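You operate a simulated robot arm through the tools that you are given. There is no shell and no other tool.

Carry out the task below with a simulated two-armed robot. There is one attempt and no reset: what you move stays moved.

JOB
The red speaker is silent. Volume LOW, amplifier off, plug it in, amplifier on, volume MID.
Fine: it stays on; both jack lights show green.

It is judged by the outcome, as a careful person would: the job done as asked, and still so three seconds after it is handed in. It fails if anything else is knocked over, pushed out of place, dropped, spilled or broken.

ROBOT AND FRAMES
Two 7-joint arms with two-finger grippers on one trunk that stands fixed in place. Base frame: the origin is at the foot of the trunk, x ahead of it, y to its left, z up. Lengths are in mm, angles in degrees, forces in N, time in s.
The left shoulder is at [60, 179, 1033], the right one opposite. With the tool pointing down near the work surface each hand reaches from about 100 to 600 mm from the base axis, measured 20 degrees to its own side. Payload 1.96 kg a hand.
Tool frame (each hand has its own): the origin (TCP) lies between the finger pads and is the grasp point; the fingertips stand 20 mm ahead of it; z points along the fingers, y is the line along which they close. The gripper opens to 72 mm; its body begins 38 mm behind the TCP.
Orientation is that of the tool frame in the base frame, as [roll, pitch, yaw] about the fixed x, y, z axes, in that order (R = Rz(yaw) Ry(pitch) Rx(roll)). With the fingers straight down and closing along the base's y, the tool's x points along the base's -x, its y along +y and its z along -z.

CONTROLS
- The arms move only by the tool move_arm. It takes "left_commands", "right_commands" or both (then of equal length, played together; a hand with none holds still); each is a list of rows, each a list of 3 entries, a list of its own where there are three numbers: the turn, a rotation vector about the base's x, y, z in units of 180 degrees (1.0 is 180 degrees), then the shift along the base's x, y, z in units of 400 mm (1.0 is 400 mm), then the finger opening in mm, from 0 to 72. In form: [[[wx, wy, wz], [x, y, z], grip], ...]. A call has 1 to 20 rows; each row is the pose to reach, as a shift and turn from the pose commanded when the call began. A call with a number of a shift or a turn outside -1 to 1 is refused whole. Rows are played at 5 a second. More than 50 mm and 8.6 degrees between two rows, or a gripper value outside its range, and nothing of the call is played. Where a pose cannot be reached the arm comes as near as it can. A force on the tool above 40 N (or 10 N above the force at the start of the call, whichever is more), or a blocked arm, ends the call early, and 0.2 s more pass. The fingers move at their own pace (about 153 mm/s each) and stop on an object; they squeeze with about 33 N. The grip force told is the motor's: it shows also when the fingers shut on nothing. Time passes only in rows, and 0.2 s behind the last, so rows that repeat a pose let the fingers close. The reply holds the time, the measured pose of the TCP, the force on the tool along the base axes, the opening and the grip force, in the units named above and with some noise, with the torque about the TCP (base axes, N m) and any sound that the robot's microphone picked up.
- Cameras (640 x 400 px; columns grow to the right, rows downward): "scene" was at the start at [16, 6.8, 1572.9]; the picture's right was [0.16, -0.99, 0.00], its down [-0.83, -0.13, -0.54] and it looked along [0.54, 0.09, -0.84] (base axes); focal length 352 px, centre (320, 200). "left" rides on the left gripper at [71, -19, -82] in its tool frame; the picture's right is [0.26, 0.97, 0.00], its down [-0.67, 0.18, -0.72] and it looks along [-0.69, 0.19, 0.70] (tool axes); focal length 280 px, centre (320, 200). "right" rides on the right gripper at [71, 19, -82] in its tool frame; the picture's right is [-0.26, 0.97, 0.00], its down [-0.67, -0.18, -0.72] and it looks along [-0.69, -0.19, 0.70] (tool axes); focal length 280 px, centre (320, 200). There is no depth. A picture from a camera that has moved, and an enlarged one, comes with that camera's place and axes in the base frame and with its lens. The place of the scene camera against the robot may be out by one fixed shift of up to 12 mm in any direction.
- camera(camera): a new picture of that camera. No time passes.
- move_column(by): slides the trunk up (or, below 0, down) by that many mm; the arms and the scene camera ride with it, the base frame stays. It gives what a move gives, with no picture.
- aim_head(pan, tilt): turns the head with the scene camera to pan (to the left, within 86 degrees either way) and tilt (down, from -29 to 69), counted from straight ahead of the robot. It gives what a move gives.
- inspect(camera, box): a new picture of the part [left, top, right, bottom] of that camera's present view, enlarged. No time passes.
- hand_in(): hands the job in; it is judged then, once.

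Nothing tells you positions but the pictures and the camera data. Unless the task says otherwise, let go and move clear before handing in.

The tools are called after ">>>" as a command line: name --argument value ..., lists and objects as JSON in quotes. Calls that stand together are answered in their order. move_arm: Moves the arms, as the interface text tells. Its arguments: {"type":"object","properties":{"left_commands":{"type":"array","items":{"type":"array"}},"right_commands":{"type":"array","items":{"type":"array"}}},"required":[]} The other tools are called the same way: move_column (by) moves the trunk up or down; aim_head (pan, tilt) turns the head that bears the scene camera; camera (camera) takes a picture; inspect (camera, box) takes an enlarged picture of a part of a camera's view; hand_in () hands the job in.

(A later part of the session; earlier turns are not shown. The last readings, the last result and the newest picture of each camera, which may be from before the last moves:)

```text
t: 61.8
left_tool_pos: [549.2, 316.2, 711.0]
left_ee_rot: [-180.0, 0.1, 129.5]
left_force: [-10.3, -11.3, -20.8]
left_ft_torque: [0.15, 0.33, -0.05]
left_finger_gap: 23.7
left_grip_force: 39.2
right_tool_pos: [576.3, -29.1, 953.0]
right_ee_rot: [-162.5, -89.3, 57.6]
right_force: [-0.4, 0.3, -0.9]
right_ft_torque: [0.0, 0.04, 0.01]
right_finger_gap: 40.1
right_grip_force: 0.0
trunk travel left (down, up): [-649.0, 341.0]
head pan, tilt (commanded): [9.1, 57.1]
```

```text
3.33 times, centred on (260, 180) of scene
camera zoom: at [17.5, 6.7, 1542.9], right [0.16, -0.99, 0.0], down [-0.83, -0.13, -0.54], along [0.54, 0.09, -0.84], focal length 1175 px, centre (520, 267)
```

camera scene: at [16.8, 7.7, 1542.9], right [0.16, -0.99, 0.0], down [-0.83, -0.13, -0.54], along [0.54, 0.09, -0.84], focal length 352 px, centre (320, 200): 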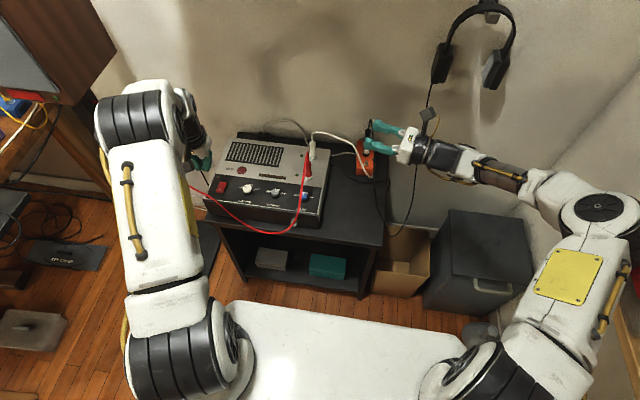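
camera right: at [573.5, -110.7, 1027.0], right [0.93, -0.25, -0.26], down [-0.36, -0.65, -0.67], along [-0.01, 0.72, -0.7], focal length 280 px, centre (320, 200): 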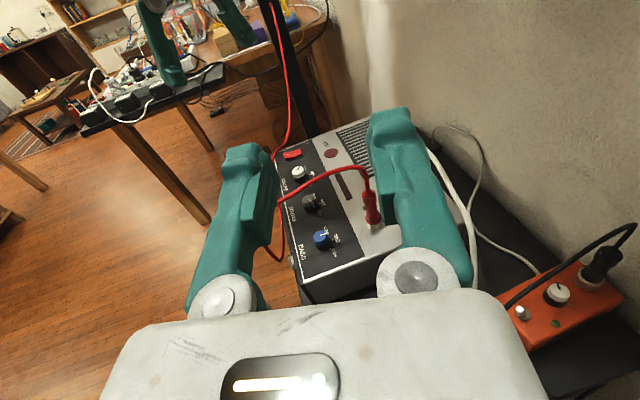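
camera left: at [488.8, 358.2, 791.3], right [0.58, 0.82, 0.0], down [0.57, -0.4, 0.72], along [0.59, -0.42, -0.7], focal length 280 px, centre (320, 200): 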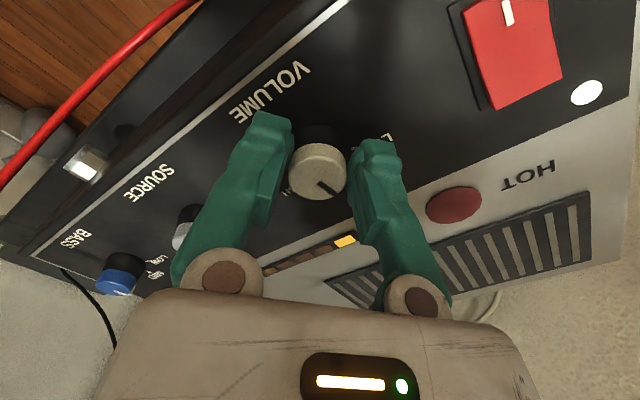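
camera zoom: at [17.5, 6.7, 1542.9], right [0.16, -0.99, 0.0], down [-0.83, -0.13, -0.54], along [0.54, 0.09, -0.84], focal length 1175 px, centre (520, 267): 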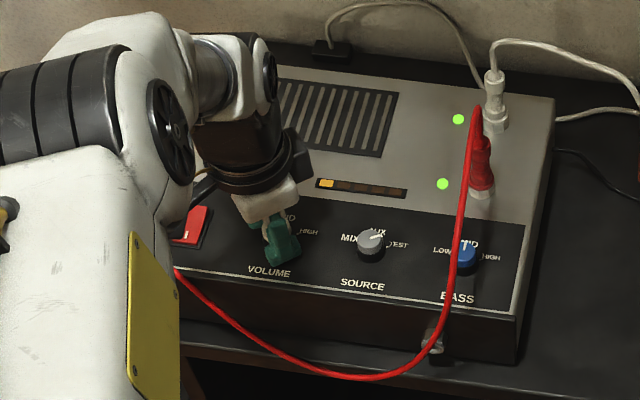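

The pointer is at about 3–5° from MID and the first meter bar is lit, as it was at the start. I'll add about 5° more to centre it on MID.

>>> move_arm --left_commands '[[[0, 0, -0.015], [-0.003, -0.004, -0.002], 15], [[0, 0, -0.03], [-0.003, -0.004, -0.002], 15], [[0, 0, -0.03], [-0.003, -0.004, -0.002], 15]]'

>>> inspect --camera "left" --box '[250, 90, 410, 290]'

```text
t: 62.5
left_tool_pos: [548.6, 316.7, 709.9]
left_ee_rot: [179.8, 0.3, 124.1]
left_force: [0.7, 2.5, -12.0]
left_ft_torque: [0.36, 0.18, 0.0]
left_finger_gap: 23.8
left_grip_force: 39.9
right_tool_pos: [576.7, -28.4, 953.4]
right_ee_rot: [-163.4, -89.4, 58.5]
right_force: [0.0, -0.9, -0.4]
right_ft_torque: [-0.03, -0.01, 0.02]
right_finger_gap: 40.1
right_grip_force: 0.2
trunk travel left (down, up): [-649.0, 341.0]
head pan, tilt (commanded): [9.1, 57.1]
```

```text
2.00 times, centred on (330, 190) of left
camera zoom: at [493.1, 363.7, 791.3], right [0.65, 0.76, 0.0], down [0.53, -0.45, 0.72], along [0.55, -0.47, -0.69], focal length 561 px, centre (300, 220)
```

zoom: 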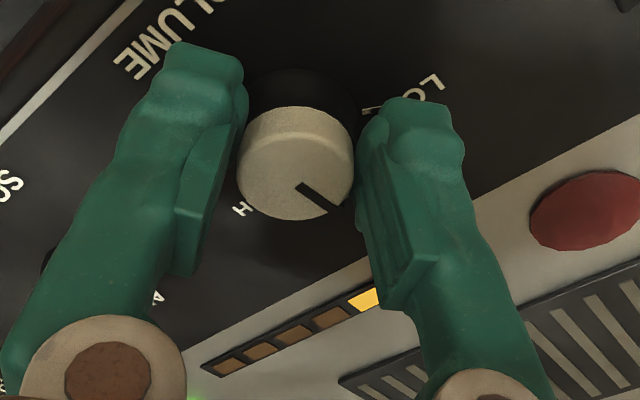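

>>> move_arm --left_commands '[[[0, 0, 0], [0, 0, 0], 50], [[0, 0, 0], [0, 0, 0], 50], [[0, 0, 0], [0, 0, 0.08], 50], [[0, 0, 0], [0, 0, 0.18], 50], [[0, 0, 0], [0, 0, 0.28], 50]]'

>>> camera --camera "left"

>>> inspect --camera "left" --box '[240, 40, 400, 160]'

>>> inspect --camera "scene" --box '[180, 120, 340, 240]'

```text
t: 63.8
left_tool_pos: [549.2, 313.7, 823.1]
left_ee_rot: [180.0, 0.3, 124.1]
left_force: [0.2, -0.6, 0.1]
left_ft_torque: [-0.02, 0.01, -0.04]
left_finger_gap: 50.3
left_grip_force: 0.0
right_tool_pos: [575.4, -28.5, 954.4]
right_ee_rot: [-169.0, -89.4, 64.1]
right_force: [-0.6, -0.9, -0.4]
right_ft_torque: [-0.01, -0.02, -0.03]
right_finger_gap: 40.0
right_grip_force: 0.1
trunk travel left (down, up): [-649.0, 341.0]
head pan, tilt (commanded): [9.1, 57.1]
```

```text
taken
camera left: at [493.6, 361.2, 903.7], right [0.65, 0.76, 0.0], down [0.53, -0.45, 0.72], along [0.55, -0.47, -0.69], focal length 280 px, centre (320, 200)
```

left: 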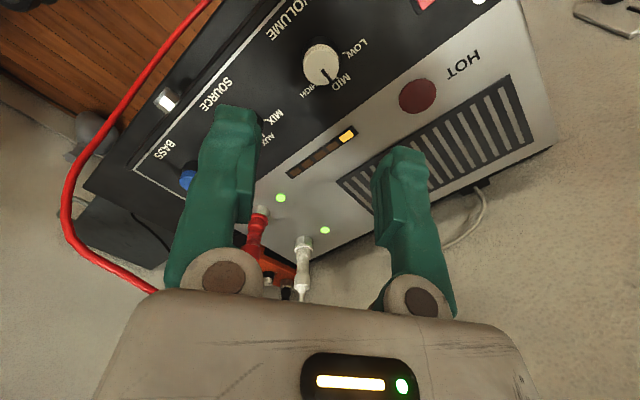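

```text
3.33 times, centred on (320, 100) of left
camera zoom: at [493.6, 361.2, 903.7], right [0.65, 0.76, 0.0], down [0.53, -0.45, 0.72], along [0.55, -0.47, -0.69], focal length 935 px, centre (320, 533)
```

zoom: 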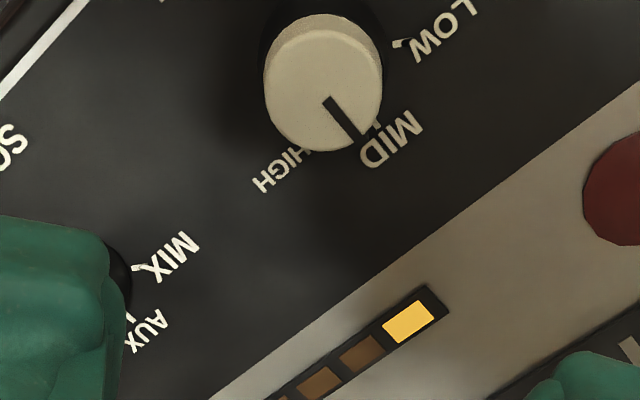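

```text
3.33 times, centred on (260, 180) of scene
camera zoom: at [15.1, 6.2, 1542.9], right [0.16, -0.99, 0.0], down [-0.83, -0.13, -0.54], along [0.54, 0.09, -0.84], focal length 1175 px, centre (520, 267)
```

zoom: 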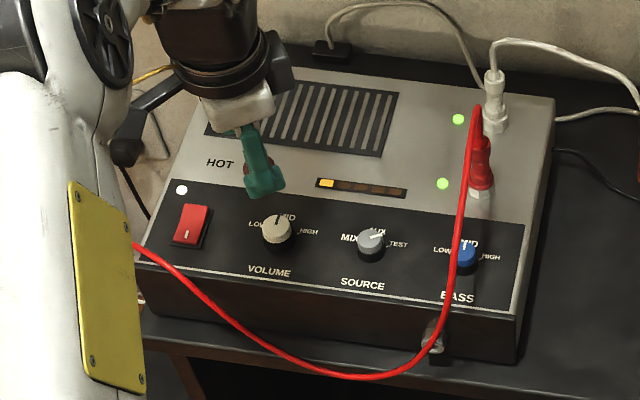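

The volume reads near MID. I'll zoom in closely to judge the pointer against the MID tick.

>>> inspect --camera "left" --box '[290, 30, 370, 95]'

>>> inspect --camera "scene" --box '[225, 160, 305, 220]'

```text
6.15 times, centred on (330, 62) of left
camera zoom: at [493.6, 361.2, 903.7], right [0.65, 0.76, 0.0], down [0.53, -0.45, 0.72], along [0.55, -0.47, -0.69], focal length 1726 px, centre (258, 1046)
```

zoom: 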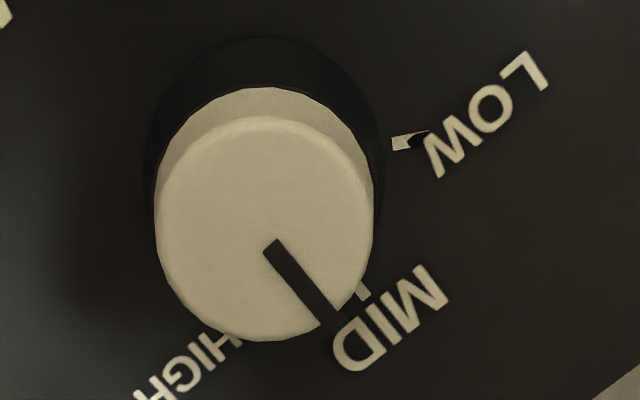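

```text
6.67 times, centred on (265, 190) of scene
camera zoom: at [15.1, 6.2, 1542.9], right [0.16, -0.99, 0.0], down [-0.83, -0.13, -0.54], along [0.54, 0.09, -0.84], focal length 2350 px, centre (687, 267)
```

zoom: 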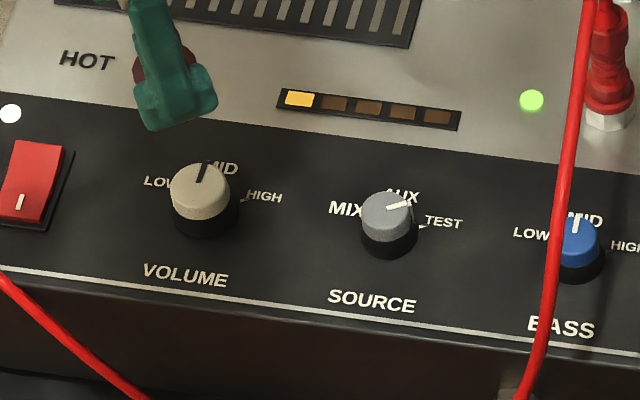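

The pointer is on the MID tick (within a couple of degrees), the amp is on and both jack lights are green. I'll raise and retract both hands clear.

>>> move_arm --left_commands '[[[0, 0, 0], [0, 0, 0.1], 50], [[0, 0, 0], [0, 0, 0.2], 50], [[0, 0, 0], [0, 0, 0.3], 50], [[0, 0, 0], [-0.06, 0.03, 0.35], 50], [[0, 0, 0], [-0.15, 0.06, 0.38], 50], [[0, 0, 0], [-0.25, 0.1, 0.38], 50], [[0, 0, 0], [-0.33, 0.14, 0.38], 50]]' --right_commands '[[[0, 0, 0], [0, -0.05, 0.02], 40], [[0, 0, 0], [-0.04, -0.12, 0.04], 40], [[0, 0, 0], [-0.1, -0.18, 0.06], 40], [[0, 0, 0], [-0.16, -0.22, 0.06], 40], [[0, 0, 0], [-0.2, -0.24, 0.06], 40], [[0, 0, 0], [-0.2, -0.24, 0.06], 40], [[0, 0, 0], [-0.2, -0.24, 0.06], 40]]'

>>> camera --camera "scene"

>>> inspect --camera "scene" --box '[190, 110, 390, 235]'

>>> camera --camera "left"

```text
t: 65.3
left_tool_pos: [413.4, 381.7, 971.8]
left_ee_rot: [-179.7, 0.9, 124.2]
left_force: [0.0, 0.1, 0.1]
left_ft_torque: [-0.03, 0.0, 0.0]
left_finger_gap: 50.2
left_grip_force: 0.1
left hand out of reach, approached as far as the arm can: row 3, 4, 5
right_tool_pos: [494.4, -114.1, 983.7]
right_ee_rot: [170.7, -88.4, 84.3]
right_force: [-0.1, -0.3, -0.1]
right_ft_torque: [0.04, -0.02, 0.01]
right_finger_gap: 40.2
right_grip_force: 0.0
trunk travel left (down, up): [-649.0, 341.0]
head pan, tilt (commanded): [9.1, 57.1]
```

```text
taken
camera scene: at [13.8, 26.2, 1543.8], right [0.16, -0.99, 0.01], down [-0.83, -0.14, -0.54], along [0.54, 0.07, -0.84], focal length 352 px, centre (320, 200)
```

scene: 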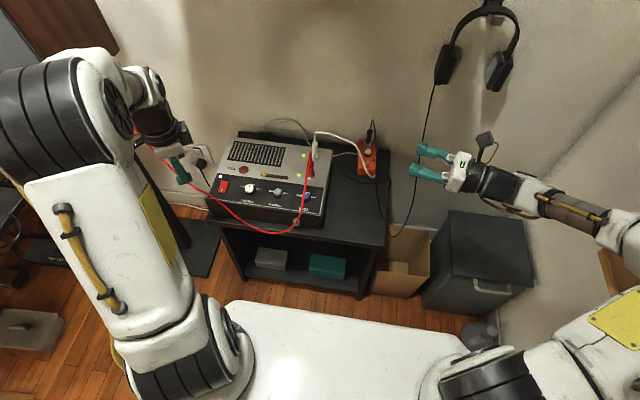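

```text
3.20 times, centred on (290, 172) of scene
camera zoom: at [13.8, 26.2, 1543.8], right [0.16, -0.99, 0.01], down [-0.83, -0.14, -0.54], along [0.54, 0.07, -0.84], focal length 1128 px, centre (416, 288)
```

zoom: 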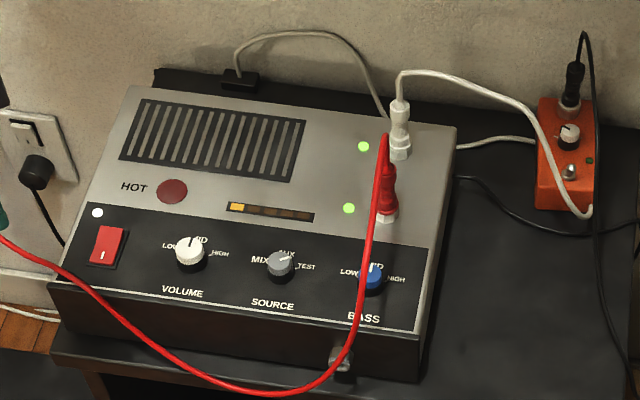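

```text
taken
camera left: at [356.9, 430.3, 1050.7], right [0.65, 0.76, -0.01], down [0.53, -0.44, 0.73], along [0.55, -0.48, -0.69], focal length 280 px, centre (320, 200)
```

left: 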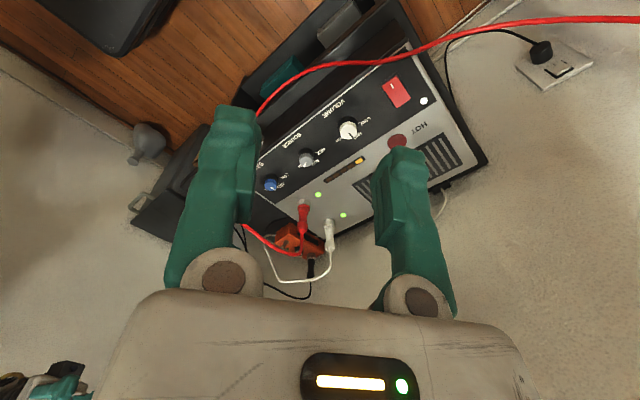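

Everything looks right: the switch is on, the volume is at MID, BASS and SOURCE are unchanged, HOT is unlit and both jack lights are green. I'll let a few seconds pass and check again before handing in.

>>> move_arm --left_commands '[[[0, 0, 0], [0, 0, 0], 50], [[0, 0, 0], [0, 0, 0], 50], [[0, 0, 0], [0, 0, 0], 50], [[0, 0, 0], [0, 0, 0], 50], [[0, 0, 0], [0, 0, 0], 50], [[0, 0, 0], [0, 0, 0], 50], [[0, 0, 0], [0, 0, 0], 50], [[0, 0, 0], [0, 0, 0], 50], [[0, 0, 0], [0, 0, 0], 50], [[0, 0, 0], [0, 0, 0], 50], [[0, 0, 0], [0, 0, 0], 50], [[0, 0, 0], [0, 0, 0], 50], [[0, 0, 0], [0, 0, 0], 50], [[0, 0, 0], [0, 0, 0], 50], [[0, 0, 0], [0, 0, 0], 50], [[0, 0, 0], [0, 0, 0], 50]]'

>>> inspect --camera "scene" --box '[190, 110, 390, 235]'

>>> camera --camera "scene"

>>> inspect --camera "scene" --box '[215, 160, 315, 225]'

```text
t: 68.8
left_tool_pos: [414.4, 380.9, 968.8]
left_ee_rot: [-179.7, 1.0, 124.2]
left_force: [-0.3, -0.6, -0.4]
left_ft_torque: [0.02, -0.02, -0.04]
left_finger_gap: 50.1
left_grip_force: 0.1
right_tool_pos: [495.3, -113.0, 982.5]
right_ee_rot: [172.4, -88.5, 82.7]
right_force: [0.1, -0.6, 0.0]
right_ft_torque: [-0.01, 0.01, -0.04]
right_finger_gap: 40.4
right_grip_force: 0.0
trunk travel left (down, up): [-649.0, 341.0]
head pan, tilt (commanded): [9.1, 57.1]
```

```text
3.20 times, centred on (290, 172) of scene
camera zoom: at [15.2, 25.7, 1542.9], right [0.16, -0.99, 0.01], down [-0.83, -0.14, -0.54], along [0.54, 0.07, -0.84], focal length 1128 px, centre (416, 288)
```

zoom: 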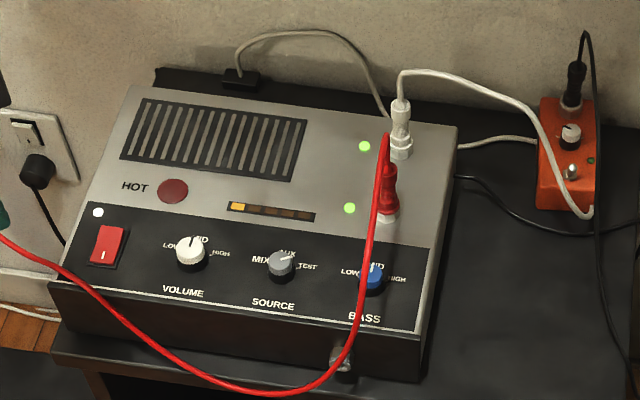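

```text
taken
camera scene: at [15.2, 25.7, 1542.9], right [0.16, -0.99, 0.01], down [-0.83, -0.14, -0.54], along [0.54, 0.07, -0.84], focal length 352 px, centre (320, 200)
```

scene: 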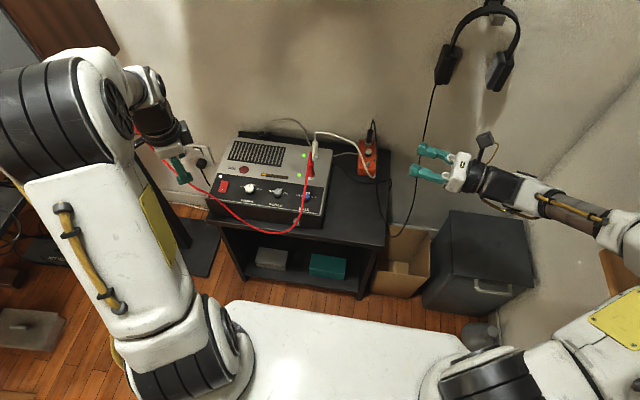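

```text
6.15 times, centred on (265, 192) of scene
camera zoom: at [15.2, 25.7, 1542.9], right [0.16, -0.99, 0.01], down [-0.83, -0.14, -0.54], along [0.54, 0.07, -0.84], focal length 2169 px, centre (658, 246)
```

zoom: 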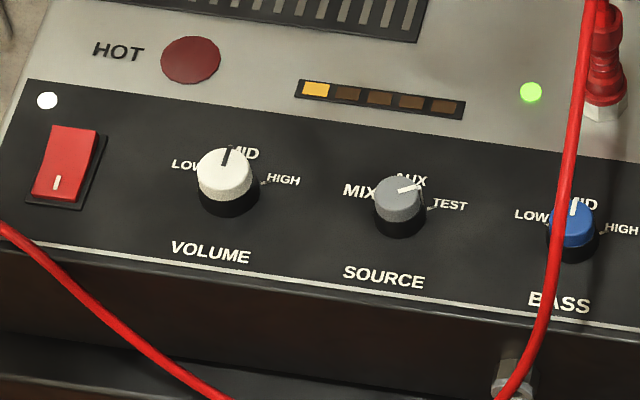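

Amp state is stable. However, the scene camera shows a slight lean of the robot, so the right elbow may be touching something on the right. I'll look that way before anything else.

>>> aim_head --pan -35 --tilt 50

>>> camera --camera "scene"

```text
t: 69.9
left_tool_pos: [414.1, 381.2, 970.2]
left_ee_rot: [-179.8, 0.9, 124.2]
left_force: [0.2, 0.3, 0.7]
left_ft_torque: [-0.02, 0.0, -0.02]
left_finger_gap: 50.0
left_grip_force: 0.0
right_tool_pos: [495.2, -113.2, 981.4]
right_ee_rot: [172.4, -88.5, 82.8]
right_force: [0.2, 0.0, 0.0]
right_ft_torque: [0.0, 0.0, 0.01]
right_finger_gap: 40.2
right_grip_force: 0.1
trunk travel left (down, up): [-649.0, 341.0]
head pan, tilt (commanded): [-35.0, 50.0]
```

```text
taken
camera scene: at [9.2, -29.6, 1552.7], right [-0.57, -0.82, 0.01], down [-0.63, 0.43, -0.65], along [0.53, -0.38, -0.76], focal length 352 px, centre (320, 200)
```

scene: 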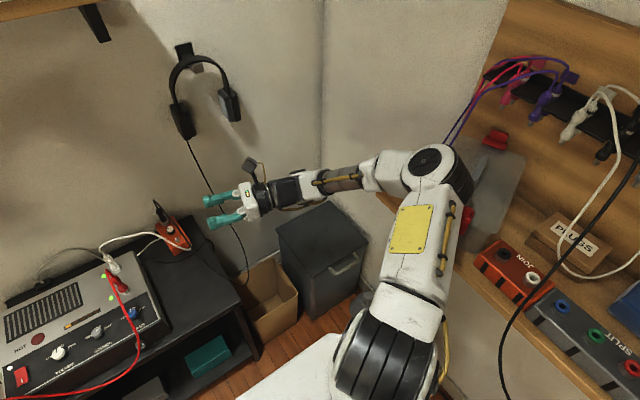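

>>> inspect --camera "scene" --box '[370, 100, 570, 300]'

```text
2.00 times, centred on (470, 200) of scene
camera zoom: at [9.2, -29.6, 1552.7], right [-0.57, -0.82, 0.01], down [-0.63, 0.43, -0.65], along [0.53, -0.38, -0.76], focal length 705 px, centre (20, 200)
```

zoom: 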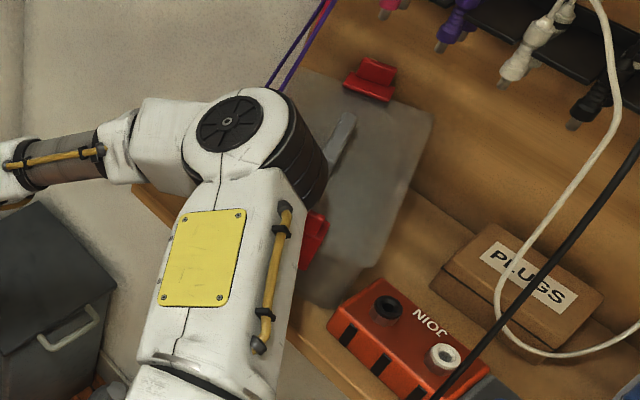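

The right elbow is right beside a grey case on the side table and seems to be leaning on it. I'll reverse the right arm's last motion immediately along the same path.

>>> move_arm --right_commands '[[[0, 0, 0], [0.02, 0.01, 0], 40], [[0, 0, 0], [0.05, 0.025, 0], 40], [[0, 0, 0], [0.1, 0.06, 0], 40], [[0, 0, 0], [0.16, 0.12, -0.02], 40], [[0, 0, 0], [0.2, 0.19, -0.04], 40], [[0, 0, 0], [0.2, 0.24, -0.06], 40], [[0, 0, 0], [0.2, 0.24, -0.06], 40]]'

>>> camera --camera "scene"

>>> inspect --camera "scene" --box '[370, 100, 570, 300]'

```text
t: 71.5
left_tool_pos: [415.2, 367.6, 974.6]
left_ee_rot: [179.9, 0.4, 124.2]
left_force: [0.5, -0.6, 0.5]
left_ft_torque: [0.0, 0.0, -0.02]
left_finger_gap: 50.2
left_grip_force: 0.0
right_tool_pos: [574.6, -28.9, 954.5]
right_ee_rot: [-162.8, -89.4, 58.0]
right_force: [0.5, 0.6, -0.2]
right_ft_torque: [0.01, -0.04, -0.02]
right_finger_gap: 39.6
right_grip_force: 0.0
trunk travel left (down, up): [-649.0, 341.0]
head pan, tilt (commanded): [-35.0, 50.0]
```

```text
taken
camera scene: at [10.2, -49.1, 1551.9], right [-0.57, -0.82, 0.0], down [-0.63, 0.44, -0.64], along [0.53, -0.37, -0.77], focal length 352 px, centre (320, 200)
```

scene: 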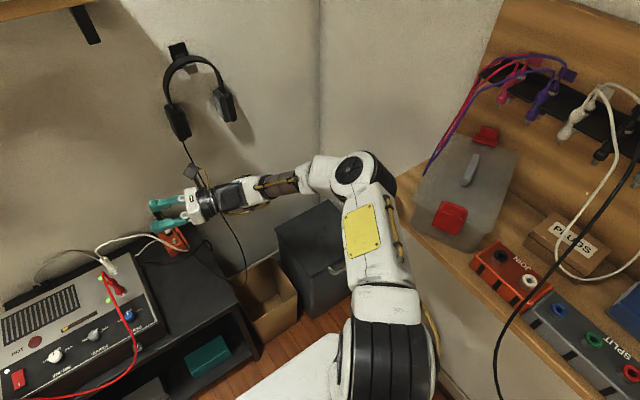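

```text
2.00 times, centred on (470, 200) of scene
camera zoom: at [10.2, -49.1, 1551.9], right [-0.57, -0.82, 0.0], down [-0.63, 0.44, -0.64], along [0.53, -0.37, -0.77], focal length 705 px, centre (20, 200)
```

zoom: 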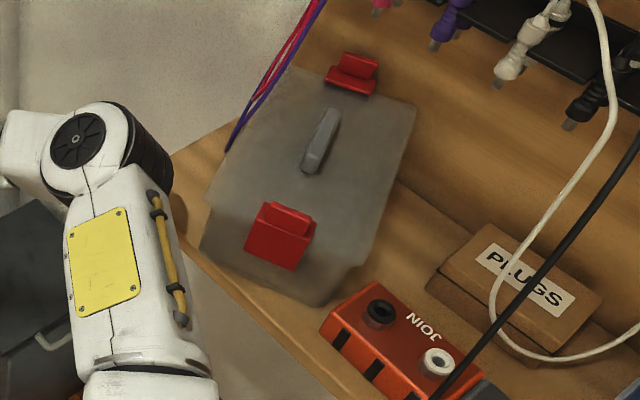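

The arm is clear of the case again. I'll aim the head back to its original direction and compare the case's position with the earlier pictures.

>>> aim_head --pan 9.1 --tilt 57.1

>>> camera --camera "scene"

>>> inspect --camera "scene" --box '[540, 220, 640, 400]'

```text
t: 72.6
left_tool_pos: [415.9, 370.3, 973.8]
left_ee_rot: [180.0, 0.3, 124.1]
left_force: [-0.3, 0.1, 0.0]
left_ft_torque: [-0.04, -0.01, 0.0]
left_finger_gap: 50.1
left_grip_force: 0.0
right_tool_pos: [574.9, -27.9, 955.3]
right_ee_rot: [-166.6, -89.2, 61.7]
right_force: [-0.3, 0.1, 0.4]
right_ft_torque: [0.0, 0.01, -0.03]
right_finger_gap: 40.3
right_grip_force: 0.0
trunk travel left (down, up): [-649.0, 341.0]
head pan, tilt (commanded): [9.1, 57.1]
```

```text
taken
camera scene: at [16.1, 6.6, 1542.9], right [0.16, -0.99, 0.0], down [-0.83, -0.13, -0.54], along [0.54, 0.09, -0.84], focal length 352 px, centre (320, 200)
```

scene: 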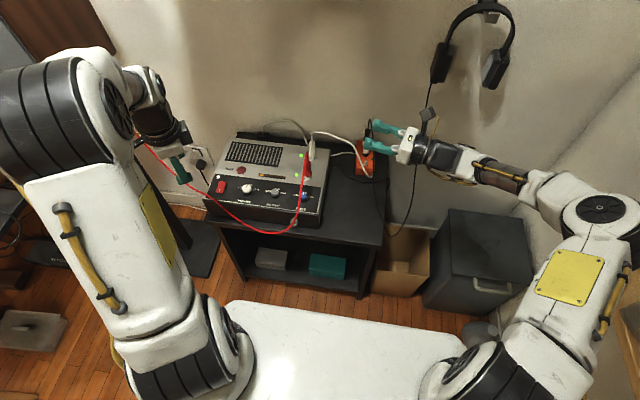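

```text
2.22 times, centred on (590, 310) of scene
camera zoom: at [16.1, 6.6, 1542.9], right [0.16, -0.99, 0.0], down [-0.83, -0.13, -0.54], along [0.54, 0.09, -0.84], focal length 783 px, centre (-280, -44)
```

zoom: 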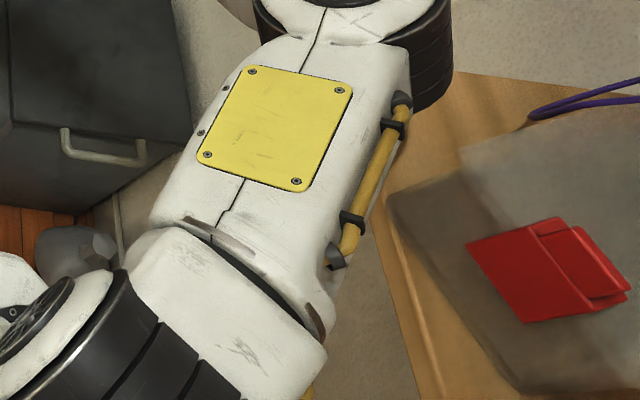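

The earlier pictures showed a red clip of that case nearer the picture edge, so my elbow may have shifted the case. I'll look at the whole side table to judge.

>>> aim_head --pan -60 --tilt 45

>>> camera --camera "scene"

>>> inspect --camera "scene" --box '[160, 60, 420, 260]'

```text
t: 74.0
left_tool_pos: [414.7, 370.5, 974.8]
left_ee_rot: [179.9, 0.3, 124.1]
left_force: [0.0, 0.8, -0.7]
left_ft_torque: [-0.02, -0.03, 0.02]
left_finger_gap: 50.0
left_grip_force: 0.1
right_tool_pos: [574.5, -28.0, 954.0]
right_ee_rot: [-166.6, -89.3, 61.8]
right_force: [-0.1, -0.5, 0.2]
right_ft_torque: [0.01, -0.04, -0.01]
right_finger_gap: 39.8
right_grip_force: 0.0
trunk travel left (down, up): [-649.0, 341.0]
head pan, tilt (commanded): [-60.0, 45.0]
```

```text
taken
camera scene: at [-12.3, -74.8, 1558.9], right [-0.87, -0.5, 0.0], down [-0.35, 0.61, -0.71], along [0.35, -0.61, -0.71], focal length 352 px, centre (320, 200)
```

scene: 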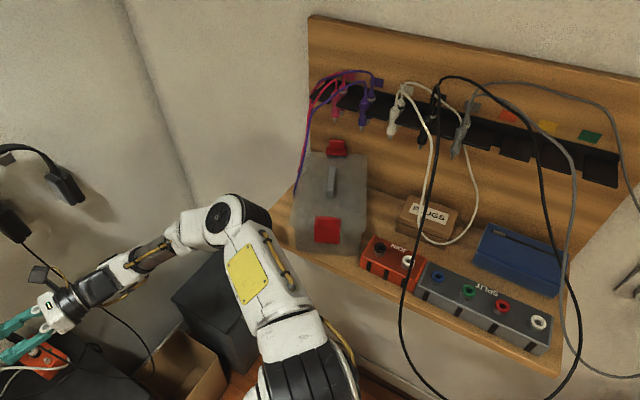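

```text
2.00 times, centred on (290, 160) of scene
camera zoom: at [-12.3, -74.8, 1558.9], right [-0.87, -0.5, 0.0], down [-0.35, 0.61, -0.71], along [0.35, -0.61, -0.71], focal length 705 px, centre (380, 280)
```

zoom: 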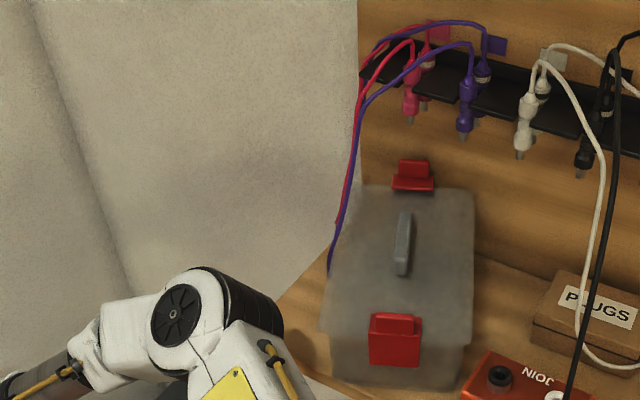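

The grey toolbox sits rotated about 24° while its neighbours line up with the shelf, and in the first pictures its front clip was about 80 mm further forward. So my elbow pushed it, and I should put it back. First I'll raise the trunk so the arm is well above the shelf items.

>>> move_column --by 300

>>> camera --camera "scene"

```text
t: 77.0
left_tool_pos: [415.4, 369.8, 1274.6]
left_ee_rot: [179.8, 0.3, 124.1]
left_force: [-0.2, -0.1, 0.0]
left_ft_torque: [-0.02, 0.0, -0.02]
left_finger_gap: 49.8
left_grip_force: 0.1
right_tool_pos: [574.5, -28.2, 1254.4]
right_ee_rot: [-166.6, -89.3, 61.8]
right_force: [-0.2, -0.3, -0.4]
right_ft_torque: [0.03, -0.01, 0.0]
right_finger_gap: 40.3
right_grip_force: 0.1
trunk travel left (down, up): [-949.0, 41.0]
head pan, tilt (commanded): [-60.0, 45.0]
```

```text
taken
camera scene: at [-12.2, -74.8, 1858.9], right [-0.87, -0.5, 0.0], down [-0.35, 0.61, -0.71], along [0.35, -0.61, -0.71], focal length 352 px, centre (320, 200)
```

scene: 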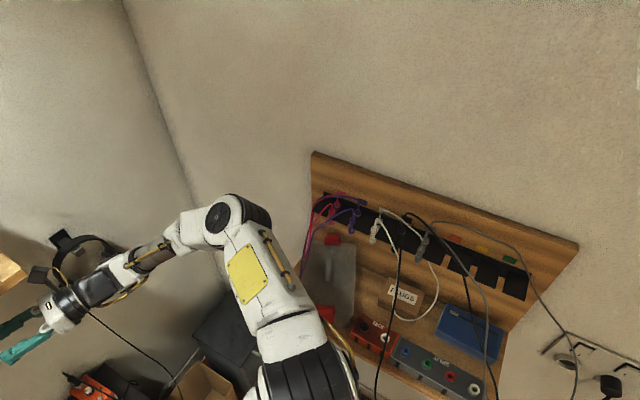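

The arm is above shelf height now. I'll turn the right hand back to tool-down in free air.

>>> move_arm --right_commands '[[[-0.0403, 0.0108, 0], [-0.03, -0.01, 0.01], 20], [[-0.0805, 0.0216, 0], [-0.06, -0.02, 0.02], 0], [[-0.1208, 0.0324, 0], [-0.09, -0.03, 0.03], 0], [[-0.161, 0.0431, 0], [-0.12, -0.04, 0.04], 0], [[-0.2013, 0.0539, 0], [-0.15, -0.05, 0.05], 0], [[-0.2415, 0.0647, 0], [-0.18, -0.06, 0.06], 0], [[-0.2818, 0.0755, 0], [-0.21, -0.07, 0.06], 0], [[-0.322, 0.0863, 0], [-0.24, -0.08, 0.06], 0], [[-0.3623, 0.0971, 0], [-0.27, -0.09, 0.06], 0], [[-0.4025, 0.1078, 0], [-0.3, -0.1, 0.06], 0], [[-0.4428, 0.1186, 0], [-0.32, -0.11, 0.06], 0], [[-0.483, 0.1294, 0], [-0.34, -0.12, 0.06], 0]]'

>>> camera --camera "scene"

>>> camera --camera "right"

```text
t: 77.7
left_tool_pos: [418.5, 369.0, 1275.1]
left_ee_rot: [179.9, 0.2, 124.1]
left_force: [0.2, -0.2, 0.3]
left_ft_torque: [0.04, -0.03, -0.02]
left_finger_gap: 50.1
left_grip_force: 0.1
right_tool_pos: [549.9, -43.6, 1257.1]
right_ee_rot: [-176.8, -72.1, 71.5]
right_force: [5.3, -4.0, -11.1]
right_ft_torque: [1.17, 0.79, 0.27]
right_finger_gap: 0.0
right_grip_force: 29.7
trunk travel left (down, up): [-949.0, 41.0]
head pan, tilt (commanded): [-60.0, 45.0]
stopped in row 3 (right hand): the force on the tool passed its limit at 49 N (the readings are from after the stop); the commanded pose is now the measured one
```

```text
taken
camera scene: at [-9.0, -77.0, 1858.9], right [-0.87, -0.5, 0.0], down [-0.35, 0.61, -0.71], along [0.35, -0.61, -0.71], focal length 352 px, centre (320, 200)
```

scene: 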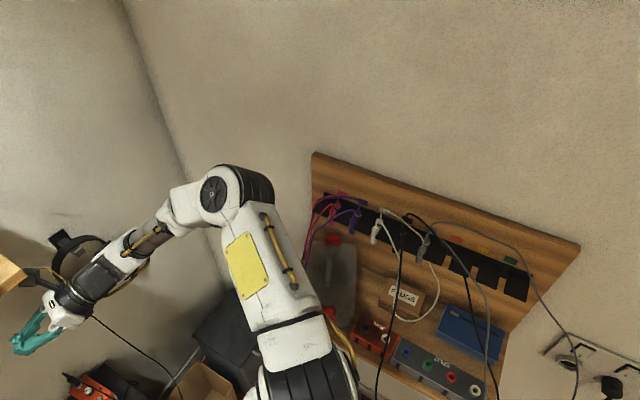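

```text
taken
camera right: at [554.7, -102.4, 1349.0], right [0.9, -0.34, -0.27], down [-0.42, -0.8, -0.42], along [-0.07, 0.49, -0.87], focal length 280 px, centre (320, 200)
```

right: 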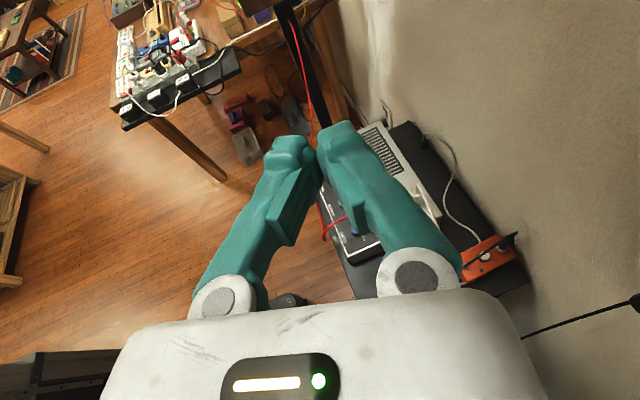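

The right hand touched something above (49 N, stopped). It looks like a wall shelf over the amp, so I'll look there before moving.

>>> aim_head --pan -10 --tilt 30

>>> camera --camera "scene"

```text
t: 78.8
left_tool_pos: [416.9, 368.3, 1274.6]
left_ee_rot: [179.9, 0.2, 124.2]
left_force: [-0.6, -0.5, -0.2]
left_ft_torque: [-0.03, 0.01, -0.02]
left_finger_gap: 50.2
left_grip_force: 0.1
right_tool_pos: [548.3, -43.2, 1255.9]
right_ee_rot: [-177.1, -72.2, 72.0]
right_force: [-6.3, -2.8, -28.7]
right_ft_torque: [2.05, -0.6, -0.36]
right_finger_gap: 0.0
right_grip_force: 29.5
trunk travel left (down, up): [-949.0, 41.0]
head pan, tilt (commanded): [-10.0, 30.0]
```

```text
taken
camera scene: at [38.7, -22.2, 1881.2], right [-0.17, -0.98, 0.0], down [-0.49, 0.09, -0.86], along [0.85, -0.15, -0.5], focal length 352 px, centre (320, 200)
```

scene: 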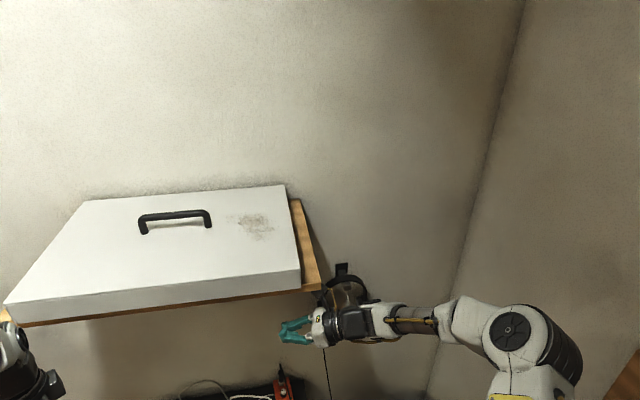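

There's a wall shelf with a white case, and my wrist camera is pressing up under its right end. I'll move the right hand straight down, then back away.

>>> move_arm --right_commands '[[[0, 0, 0], [0, 0, -0.04], 0], [[0, 0, 0], [0, 0, -0.1], 0], [[0, 0, 0], [-0.05, -0.01, -0.15], 0], [[0, 0, 0], [-0.14, -0.02, -0.17], 0], [[0, 0, 0], [-0.24, -0.03, -0.17], 0]]'

>>> camera --camera "scene"

```text
t: 80.0
left_tool_pos: [413.6, 369.5, 1275.0]
left_ee_rot: [179.8, 0.4, 124.3]
left_force: [-0.4, 0.7, 0.3]
left_ft_torque: [0.01, -0.01, -0.05]
left_finger_gap: 49.9
left_grip_force: 0.0
right_tool_pos: [449.1, -53.7, 1190.0]
right_ee_rot: [-177.9, -72.5, 72.6]
right_force: [-1.0, 0.3, 0.1]
right_ft_torque: [0.02, -0.01, -0.02]
right_finger_gap: 0.0
right_grip_force: 29.6
trunk travel left (down, up): [-949.0, 41.0]
head pan, tilt (commanded): [-10.0, 30.0]
```

```text
taken
camera scene: at [34.6, -20.9, 1881.5], right [-0.17, -0.98, 0.0], down [-0.49, 0.09, -0.87], along [0.85, -0.15, -0.5], focal length 352 px, centre (320, 200)
```

scene: 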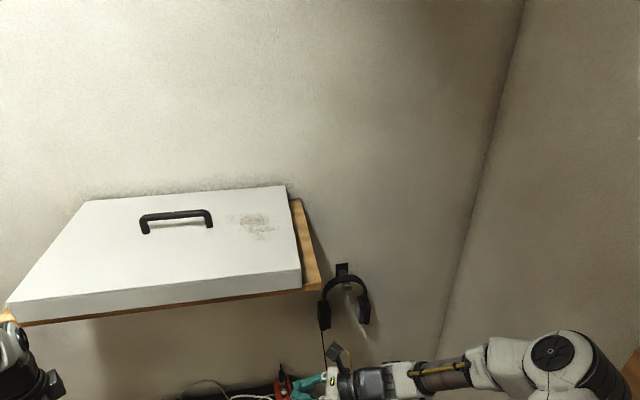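

The white case is undisturbed. Now I'll finish rotating the right hand to tool-down here, clear of the wall shelf.

>>> move_arm --right_commands '[[[-0.0384, 0.012, 0], [-0.005, -0.01, 0.01], 0], [[-0.0769, 0.0241, 0], [-0.01, -0.02, 0.02], 0], [[-0.1153, 0.0361, 0], [-0.015, -0.03, 0.03], 0], [[-0.1537, 0.0482, 0], [-0.02, -0.04, 0.04], 0], [[-0.1922, 0.0602, 0], [-0.025, -0.05, 0.05], 0], [[-0.2306, 0.0722, 0], [-0.03, -0.06, 0.06], 0], [[-0.269, 0.0843, 0], [-0.035, -0.07, 0.07], 0], [[-0.3074, 0.0963, 0], [-0.04, -0.08, 0.08], 0], [[-0.3459, 0.1084, 0], [-0.045, -0.09, 0.09], 0], [[-0.3843, 0.1204, 0], [-0.05, -0.1, 0.1], 0]]'

>>> aim_head --pan -60 --tilt 45

>>> camera --camera "scene"

>>> camera --camera "right"

```text
t: 82.2
left_tool_pos: [415.1, 370.9, 1275.4]
left_ee_rot: [180.0, 0.3, 124.2]
left_force: [0.3, -0.2, 0.4]
left_ft_torque: [-0.02, 0.01, -0.01]
left_finger_gap: 49.9
left_grip_force: 0.1
right_tool_pos: [431.9, -92.9, 1230.6]
right_ee_rot: [-178.0, 0.4, 72.5]
right_force: [0.3, -0.5, -0.9]
right_ft_torque: [0.03, -0.04, 0.0]
right_finger_gap: 0.1
right_grip_force: 29.7
trunk travel left (down, up): [-949.0, 41.0]
head pan, tilt (commanded): [-10.0, 30.0]
```

```text
t: 83.4
left_tool_pos: [414.8, 369.5, 1275.5]
left_ee_rot: [180.0, 0.3, 124.2]
left_force: [-0.1, 0.0, -0.1]
left_ft_torque: [-0.01, 0.01, -0.02]
left_finger_gap: 49.9
left_grip_force: 0.0
right_tool_pos: [431.7, -92.6, 1229.0]
right_ee_rot: [-178.0, 0.2, 72.5]
right_force: [-0.5, -0.2, -0.5]
right_ft_torque: [0.0, 0.01, -0.03]
right_finger_gap: 0.0
right_grip_force: 29.6
trunk travel left (down, up): [-949.0, 41.0]
head pan, tilt (commanded): [-60.0, 45.0]
```

```text
taken
camera scene: at [-12.2, -74.5, 1858.9], right [-0.87, -0.5, 0.0], down [-0.35, 0.61, -0.71], along [0.35, -0.61, -0.71], focal length 352 px, centre (320, 200)
```

scene: 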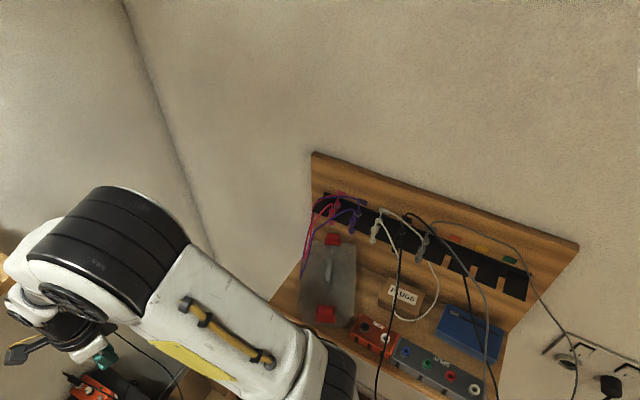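

```text
taken
camera right: at [474.4, -31.0, 1311.7], right [0.84, -0.54, -0.03], down [-0.35, -0.59, 0.72], along [-0.41, -0.6, -0.69], focal length 280 px, centre (320, 200)
```

right: 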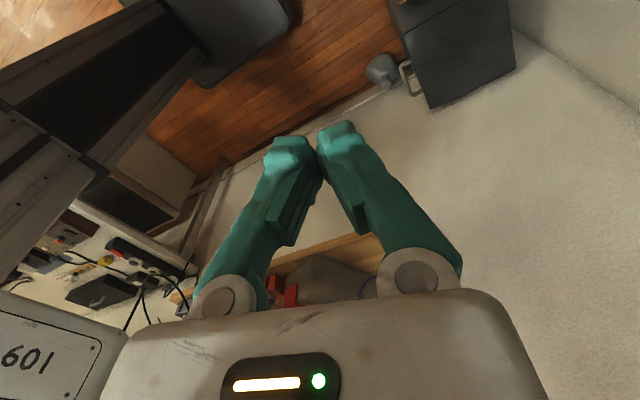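

>>> inspect --camera "scene" --box '[250, 190, 450, 380]'

```text
2.11 times, centred on (350, 285) of scene
camera zoom: at [-12.2, -74.5, 1858.9], right [-0.87, -0.5, 0.0], down [-0.35, 0.61, -0.71], along [0.35, -0.61, -0.71], focal length 742 px, centre (257, 21)
```

zoom: 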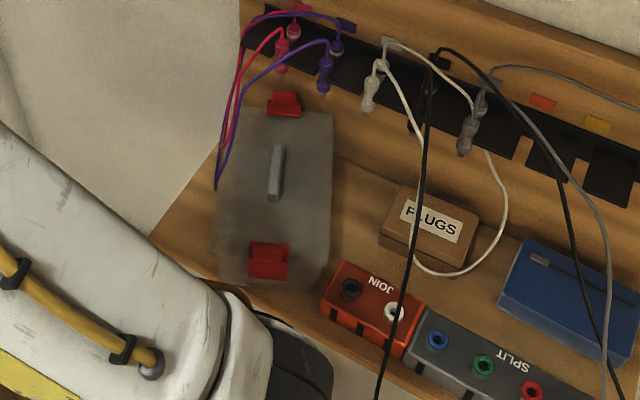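

Now the shelf is in clear view. The toolbox's handle centre is about [216,−517,1105] with its axis at −67°, and it was originally at about −90° and some 40 mm further +x. I'll bring the right hand over, high above it, in steps.

>>> move_arm --right_commands '[[[0, 0, 0.02], [-0.04, -0.08, 0.02], 0], [[0, 0, 0.04], [-0.08, -0.16, 0.04], 0], [[0, 0, 0.06], [-0.12, -0.25, 0.05], 0], [[0, 0, 0.08], [-0.16, -0.34, 0.05], 0], [[0, 0, 0.1], [-0.2, -0.43, 0.05], 20], [[0, 0, 0.12], [-0.24, -0.52, 0.05], 40]]'

>>> camera --camera "scene"

>>> camera --camera "right"

```text
t: 84.8
left_tool_pos: [415.2, 370.1, 1275.6]
left_ee_rot: [179.9, 0.3, 124.2]
left_force: [-0.3, -0.1, 0.3]
left_ft_torque: [-0.01, 0.02, -0.01]
left_finger_gap: 50.1
left_grip_force: 0.0
right_tool_pos: [334.3, -302.3, 1248.6]
right_ee_rot: [-177.9, 0.1, 94.3]
right_force: [-0.1, 0.1, 0.3]
right_ft_torque: [-0.02, 0.02, 0.01]
right_finger_gap: 40.0
right_grip_force: 0.1
trunk travel left (down, up): [-949.0, 41.0]
head pan, tilt (commanded): [-60.0, 45.0]
```

```text
taken
camera scene: at [-13.0, -76.0, 1858.8], right [-0.87, -0.5, 0.0], down [-0.35, 0.61, -0.71], along [0.35, -0.61, -0.71], focal length 352 px, centre (320, 200)
```

scene: 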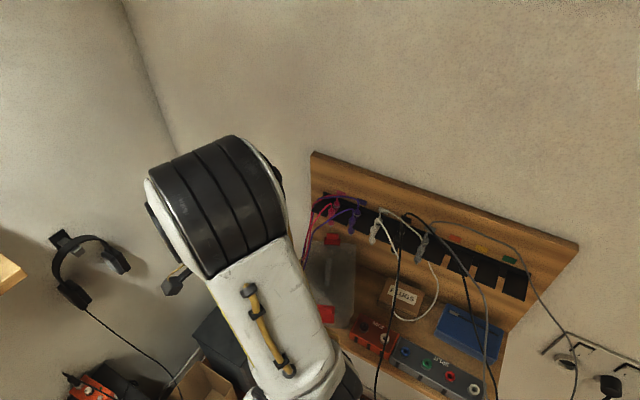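

```text
taken
camera right: at [350.6, -228.9, 1330.8], right [0.98, -0.19, -0.03], down [-0.11, -0.68, 0.72], along [-0.16, -0.71, -0.69], focal length 280 px, centre (320, 200)
```

right: 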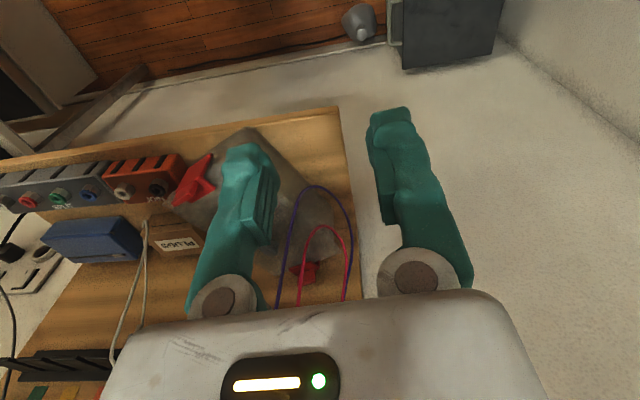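

>>> inspect --camera "right" --box '[0, 90, 360, 315]'

```text
1.78 times, centred on (180, 202) of right
camera zoom: at [350.6, -228.9, 1330.8], right [0.98, -0.19, -0.03], down [-0.11, -0.68, 0.72], along [-0.16, -0.71, -0.69], focal length 498 px, centre (569, 196)
```

zoom: 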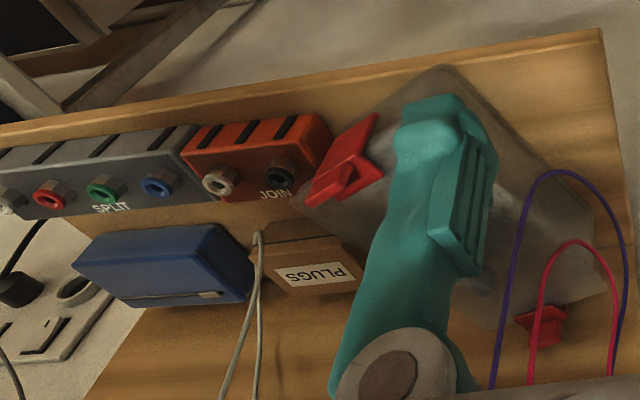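

The toolbox's front corner now touches the red JOIN box. I'll continue to above the toolbox handle, aligning the fingers across it.

>>> move_arm --right_commands '[[[0, 0, 0.018], [-0.05, -0.09, 0], 40], [[0, 0, 0.036], [-0.1, -0.18, 0], 40], [[0, 0, 0.054], [-0.15, -0.27, 0], 40], [[0, 0, 0.072], [-0.2, -0.36, 0], 40], [[0, 0, 0.09], [-0.25, -0.45, 0], 50], [[0, 0, 0.1056], [-0.295, -0.535, 0], 50]]'

>>> camera --camera "scene"

>>> camera --camera "right"

```text
t: 86.2
left_tool_pos: [413.8, 369.6, 1274.7]
left_ee_rot: [179.9, 0.3, 124.2]
left_force: [0.5, 0.0, -0.2]
left_ft_torque: [-0.01, -0.02, -0.01]
left_finger_gap: 50.0
left_grip_force: 0.2
right_tool_pos: [216.0, -516.7, 1247.9]
right_ee_rot: [-178.0, 0.2, 113.2]
right_force: [0.4, 0.3, 0.0]
right_ft_torque: [0.0, 0.0, 0.01]
right_finger_gap: 50.0
right_grip_force: 0.1
trunk travel left (down, up): [-949.0, 41.0]
head pan, tilt (commanded): [-60.0, 45.0]
```

```text
taken
camera scene: at [-12.7, -76.5, 1858.8], right [-0.87, -0.5, 0.0], down [-0.35, 0.61, -0.71], along [0.35, -0.61, -0.71], focal length 352 px, centre (320, 200)
```

scene: 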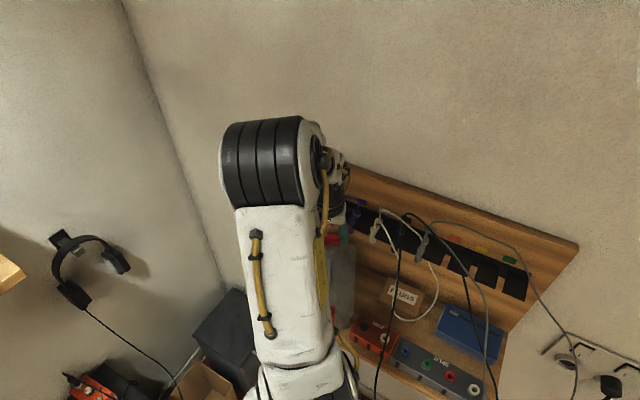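

```text
taken
camera right: at [208.0, -442.0, 1330.3], right [0.99, 0.14, -0.03], down [0.12, -0.68, 0.72], along [0.08, -0.72, -0.69], focal length 280 px, centre (320, 200)
```

right: 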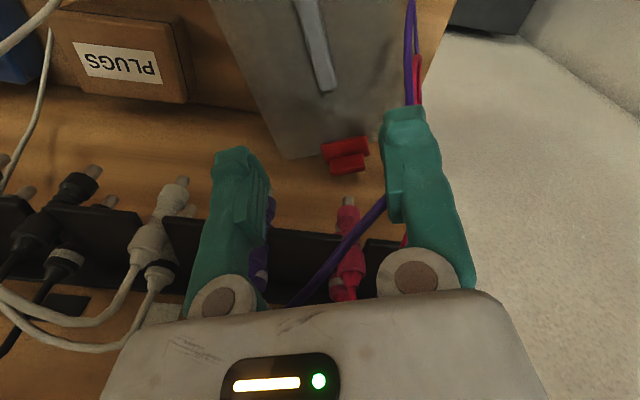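

>>> inspect --camera "right" --box '[200, 0, 440, 180]'

```text
2.22 times, centred on (320, 90) of right
camera zoom: at [208.0, -442.0, 1330.3], right [0.99, 0.14, -0.03], down [0.12, -0.68, 0.72], along [0.08, -0.72, -0.69], focal length 623 px, centre (320, 444)
```

zoom: 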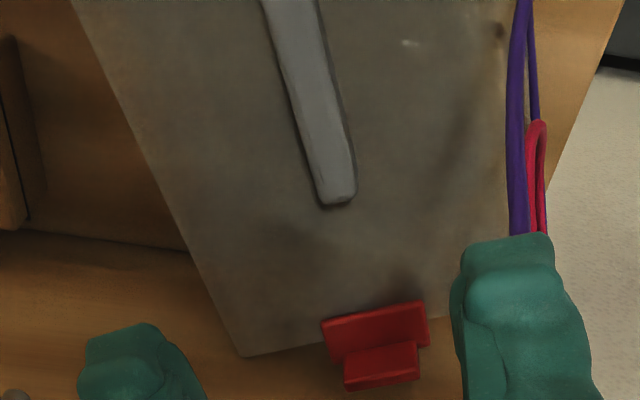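

The handle is a bar along the toolbox's top, and my fingers straddle it from above. I'll lower in stages, watching the purple cable and the force.

>>> move_arm --right_commands '[[[0, 0, 0], [-0.005, 0.004, -0.08], 45], [[0, 0, 0], [-0.008, 0.006, -0.16], 45], [[0, 0, 0], [-0.008, 0.006, -0.24], 45]]'

>>> camera --camera "right"

>>> camera --camera "scene"

```text
t: 87.0
left_tool_pos: [415.9, 369.2, 1274.9]
left_ee_rot: [179.8, 0.4, 124.2]
left_force: [0.0, -0.6, 0.8]
left_ft_torque: [-0.02, -0.02, 0.03]
left_finger_gap: 49.9
left_grip_force: 0.1
right_tool_pos: [215.5, -513.0, 1151.7]
right_ee_rot: [-177.9, 0.2, 113.1]
right_force: [-0.5, 0.0, 0.0]
right_ft_torque: [-0.04, 0.0, -0.02]
right_finger_gap: 44.8
right_grip_force: 0.0
trunk travel left (down, up): [-949.0, 41.0]
head pan, tilt (commanded): [-60.0, 45.0]
```

```text
taken
camera right: at [206.8, -437.3, 1234.5], right [0.99, 0.14, -0.03], down [0.12, -0.68, 0.72], along [0.08, -0.72, -0.69], focal length 280 px, centre (320, 200)
```

right: 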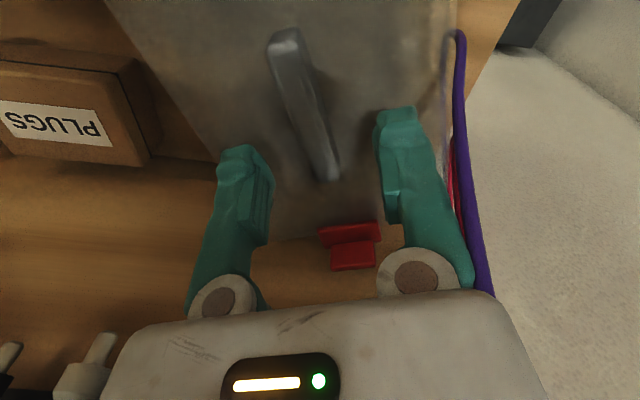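

```text
taken
camera scene: at [-12.0, -75.5, 1858.9], right [-0.87, -0.5, 0.0], down [-0.35, 0.61, -0.71], along [0.35, -0.61, -0.71], focal length 352 px, centre (320, 200)
```

scene: 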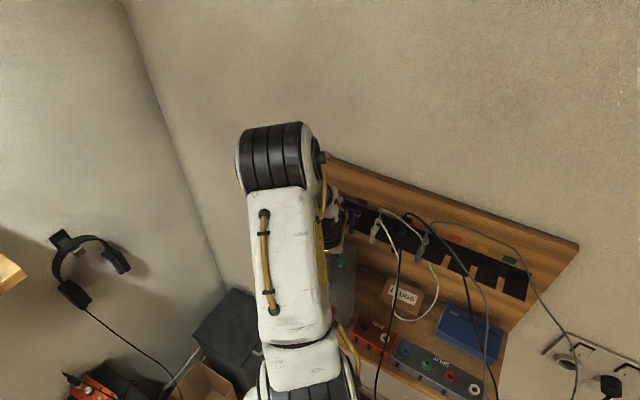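

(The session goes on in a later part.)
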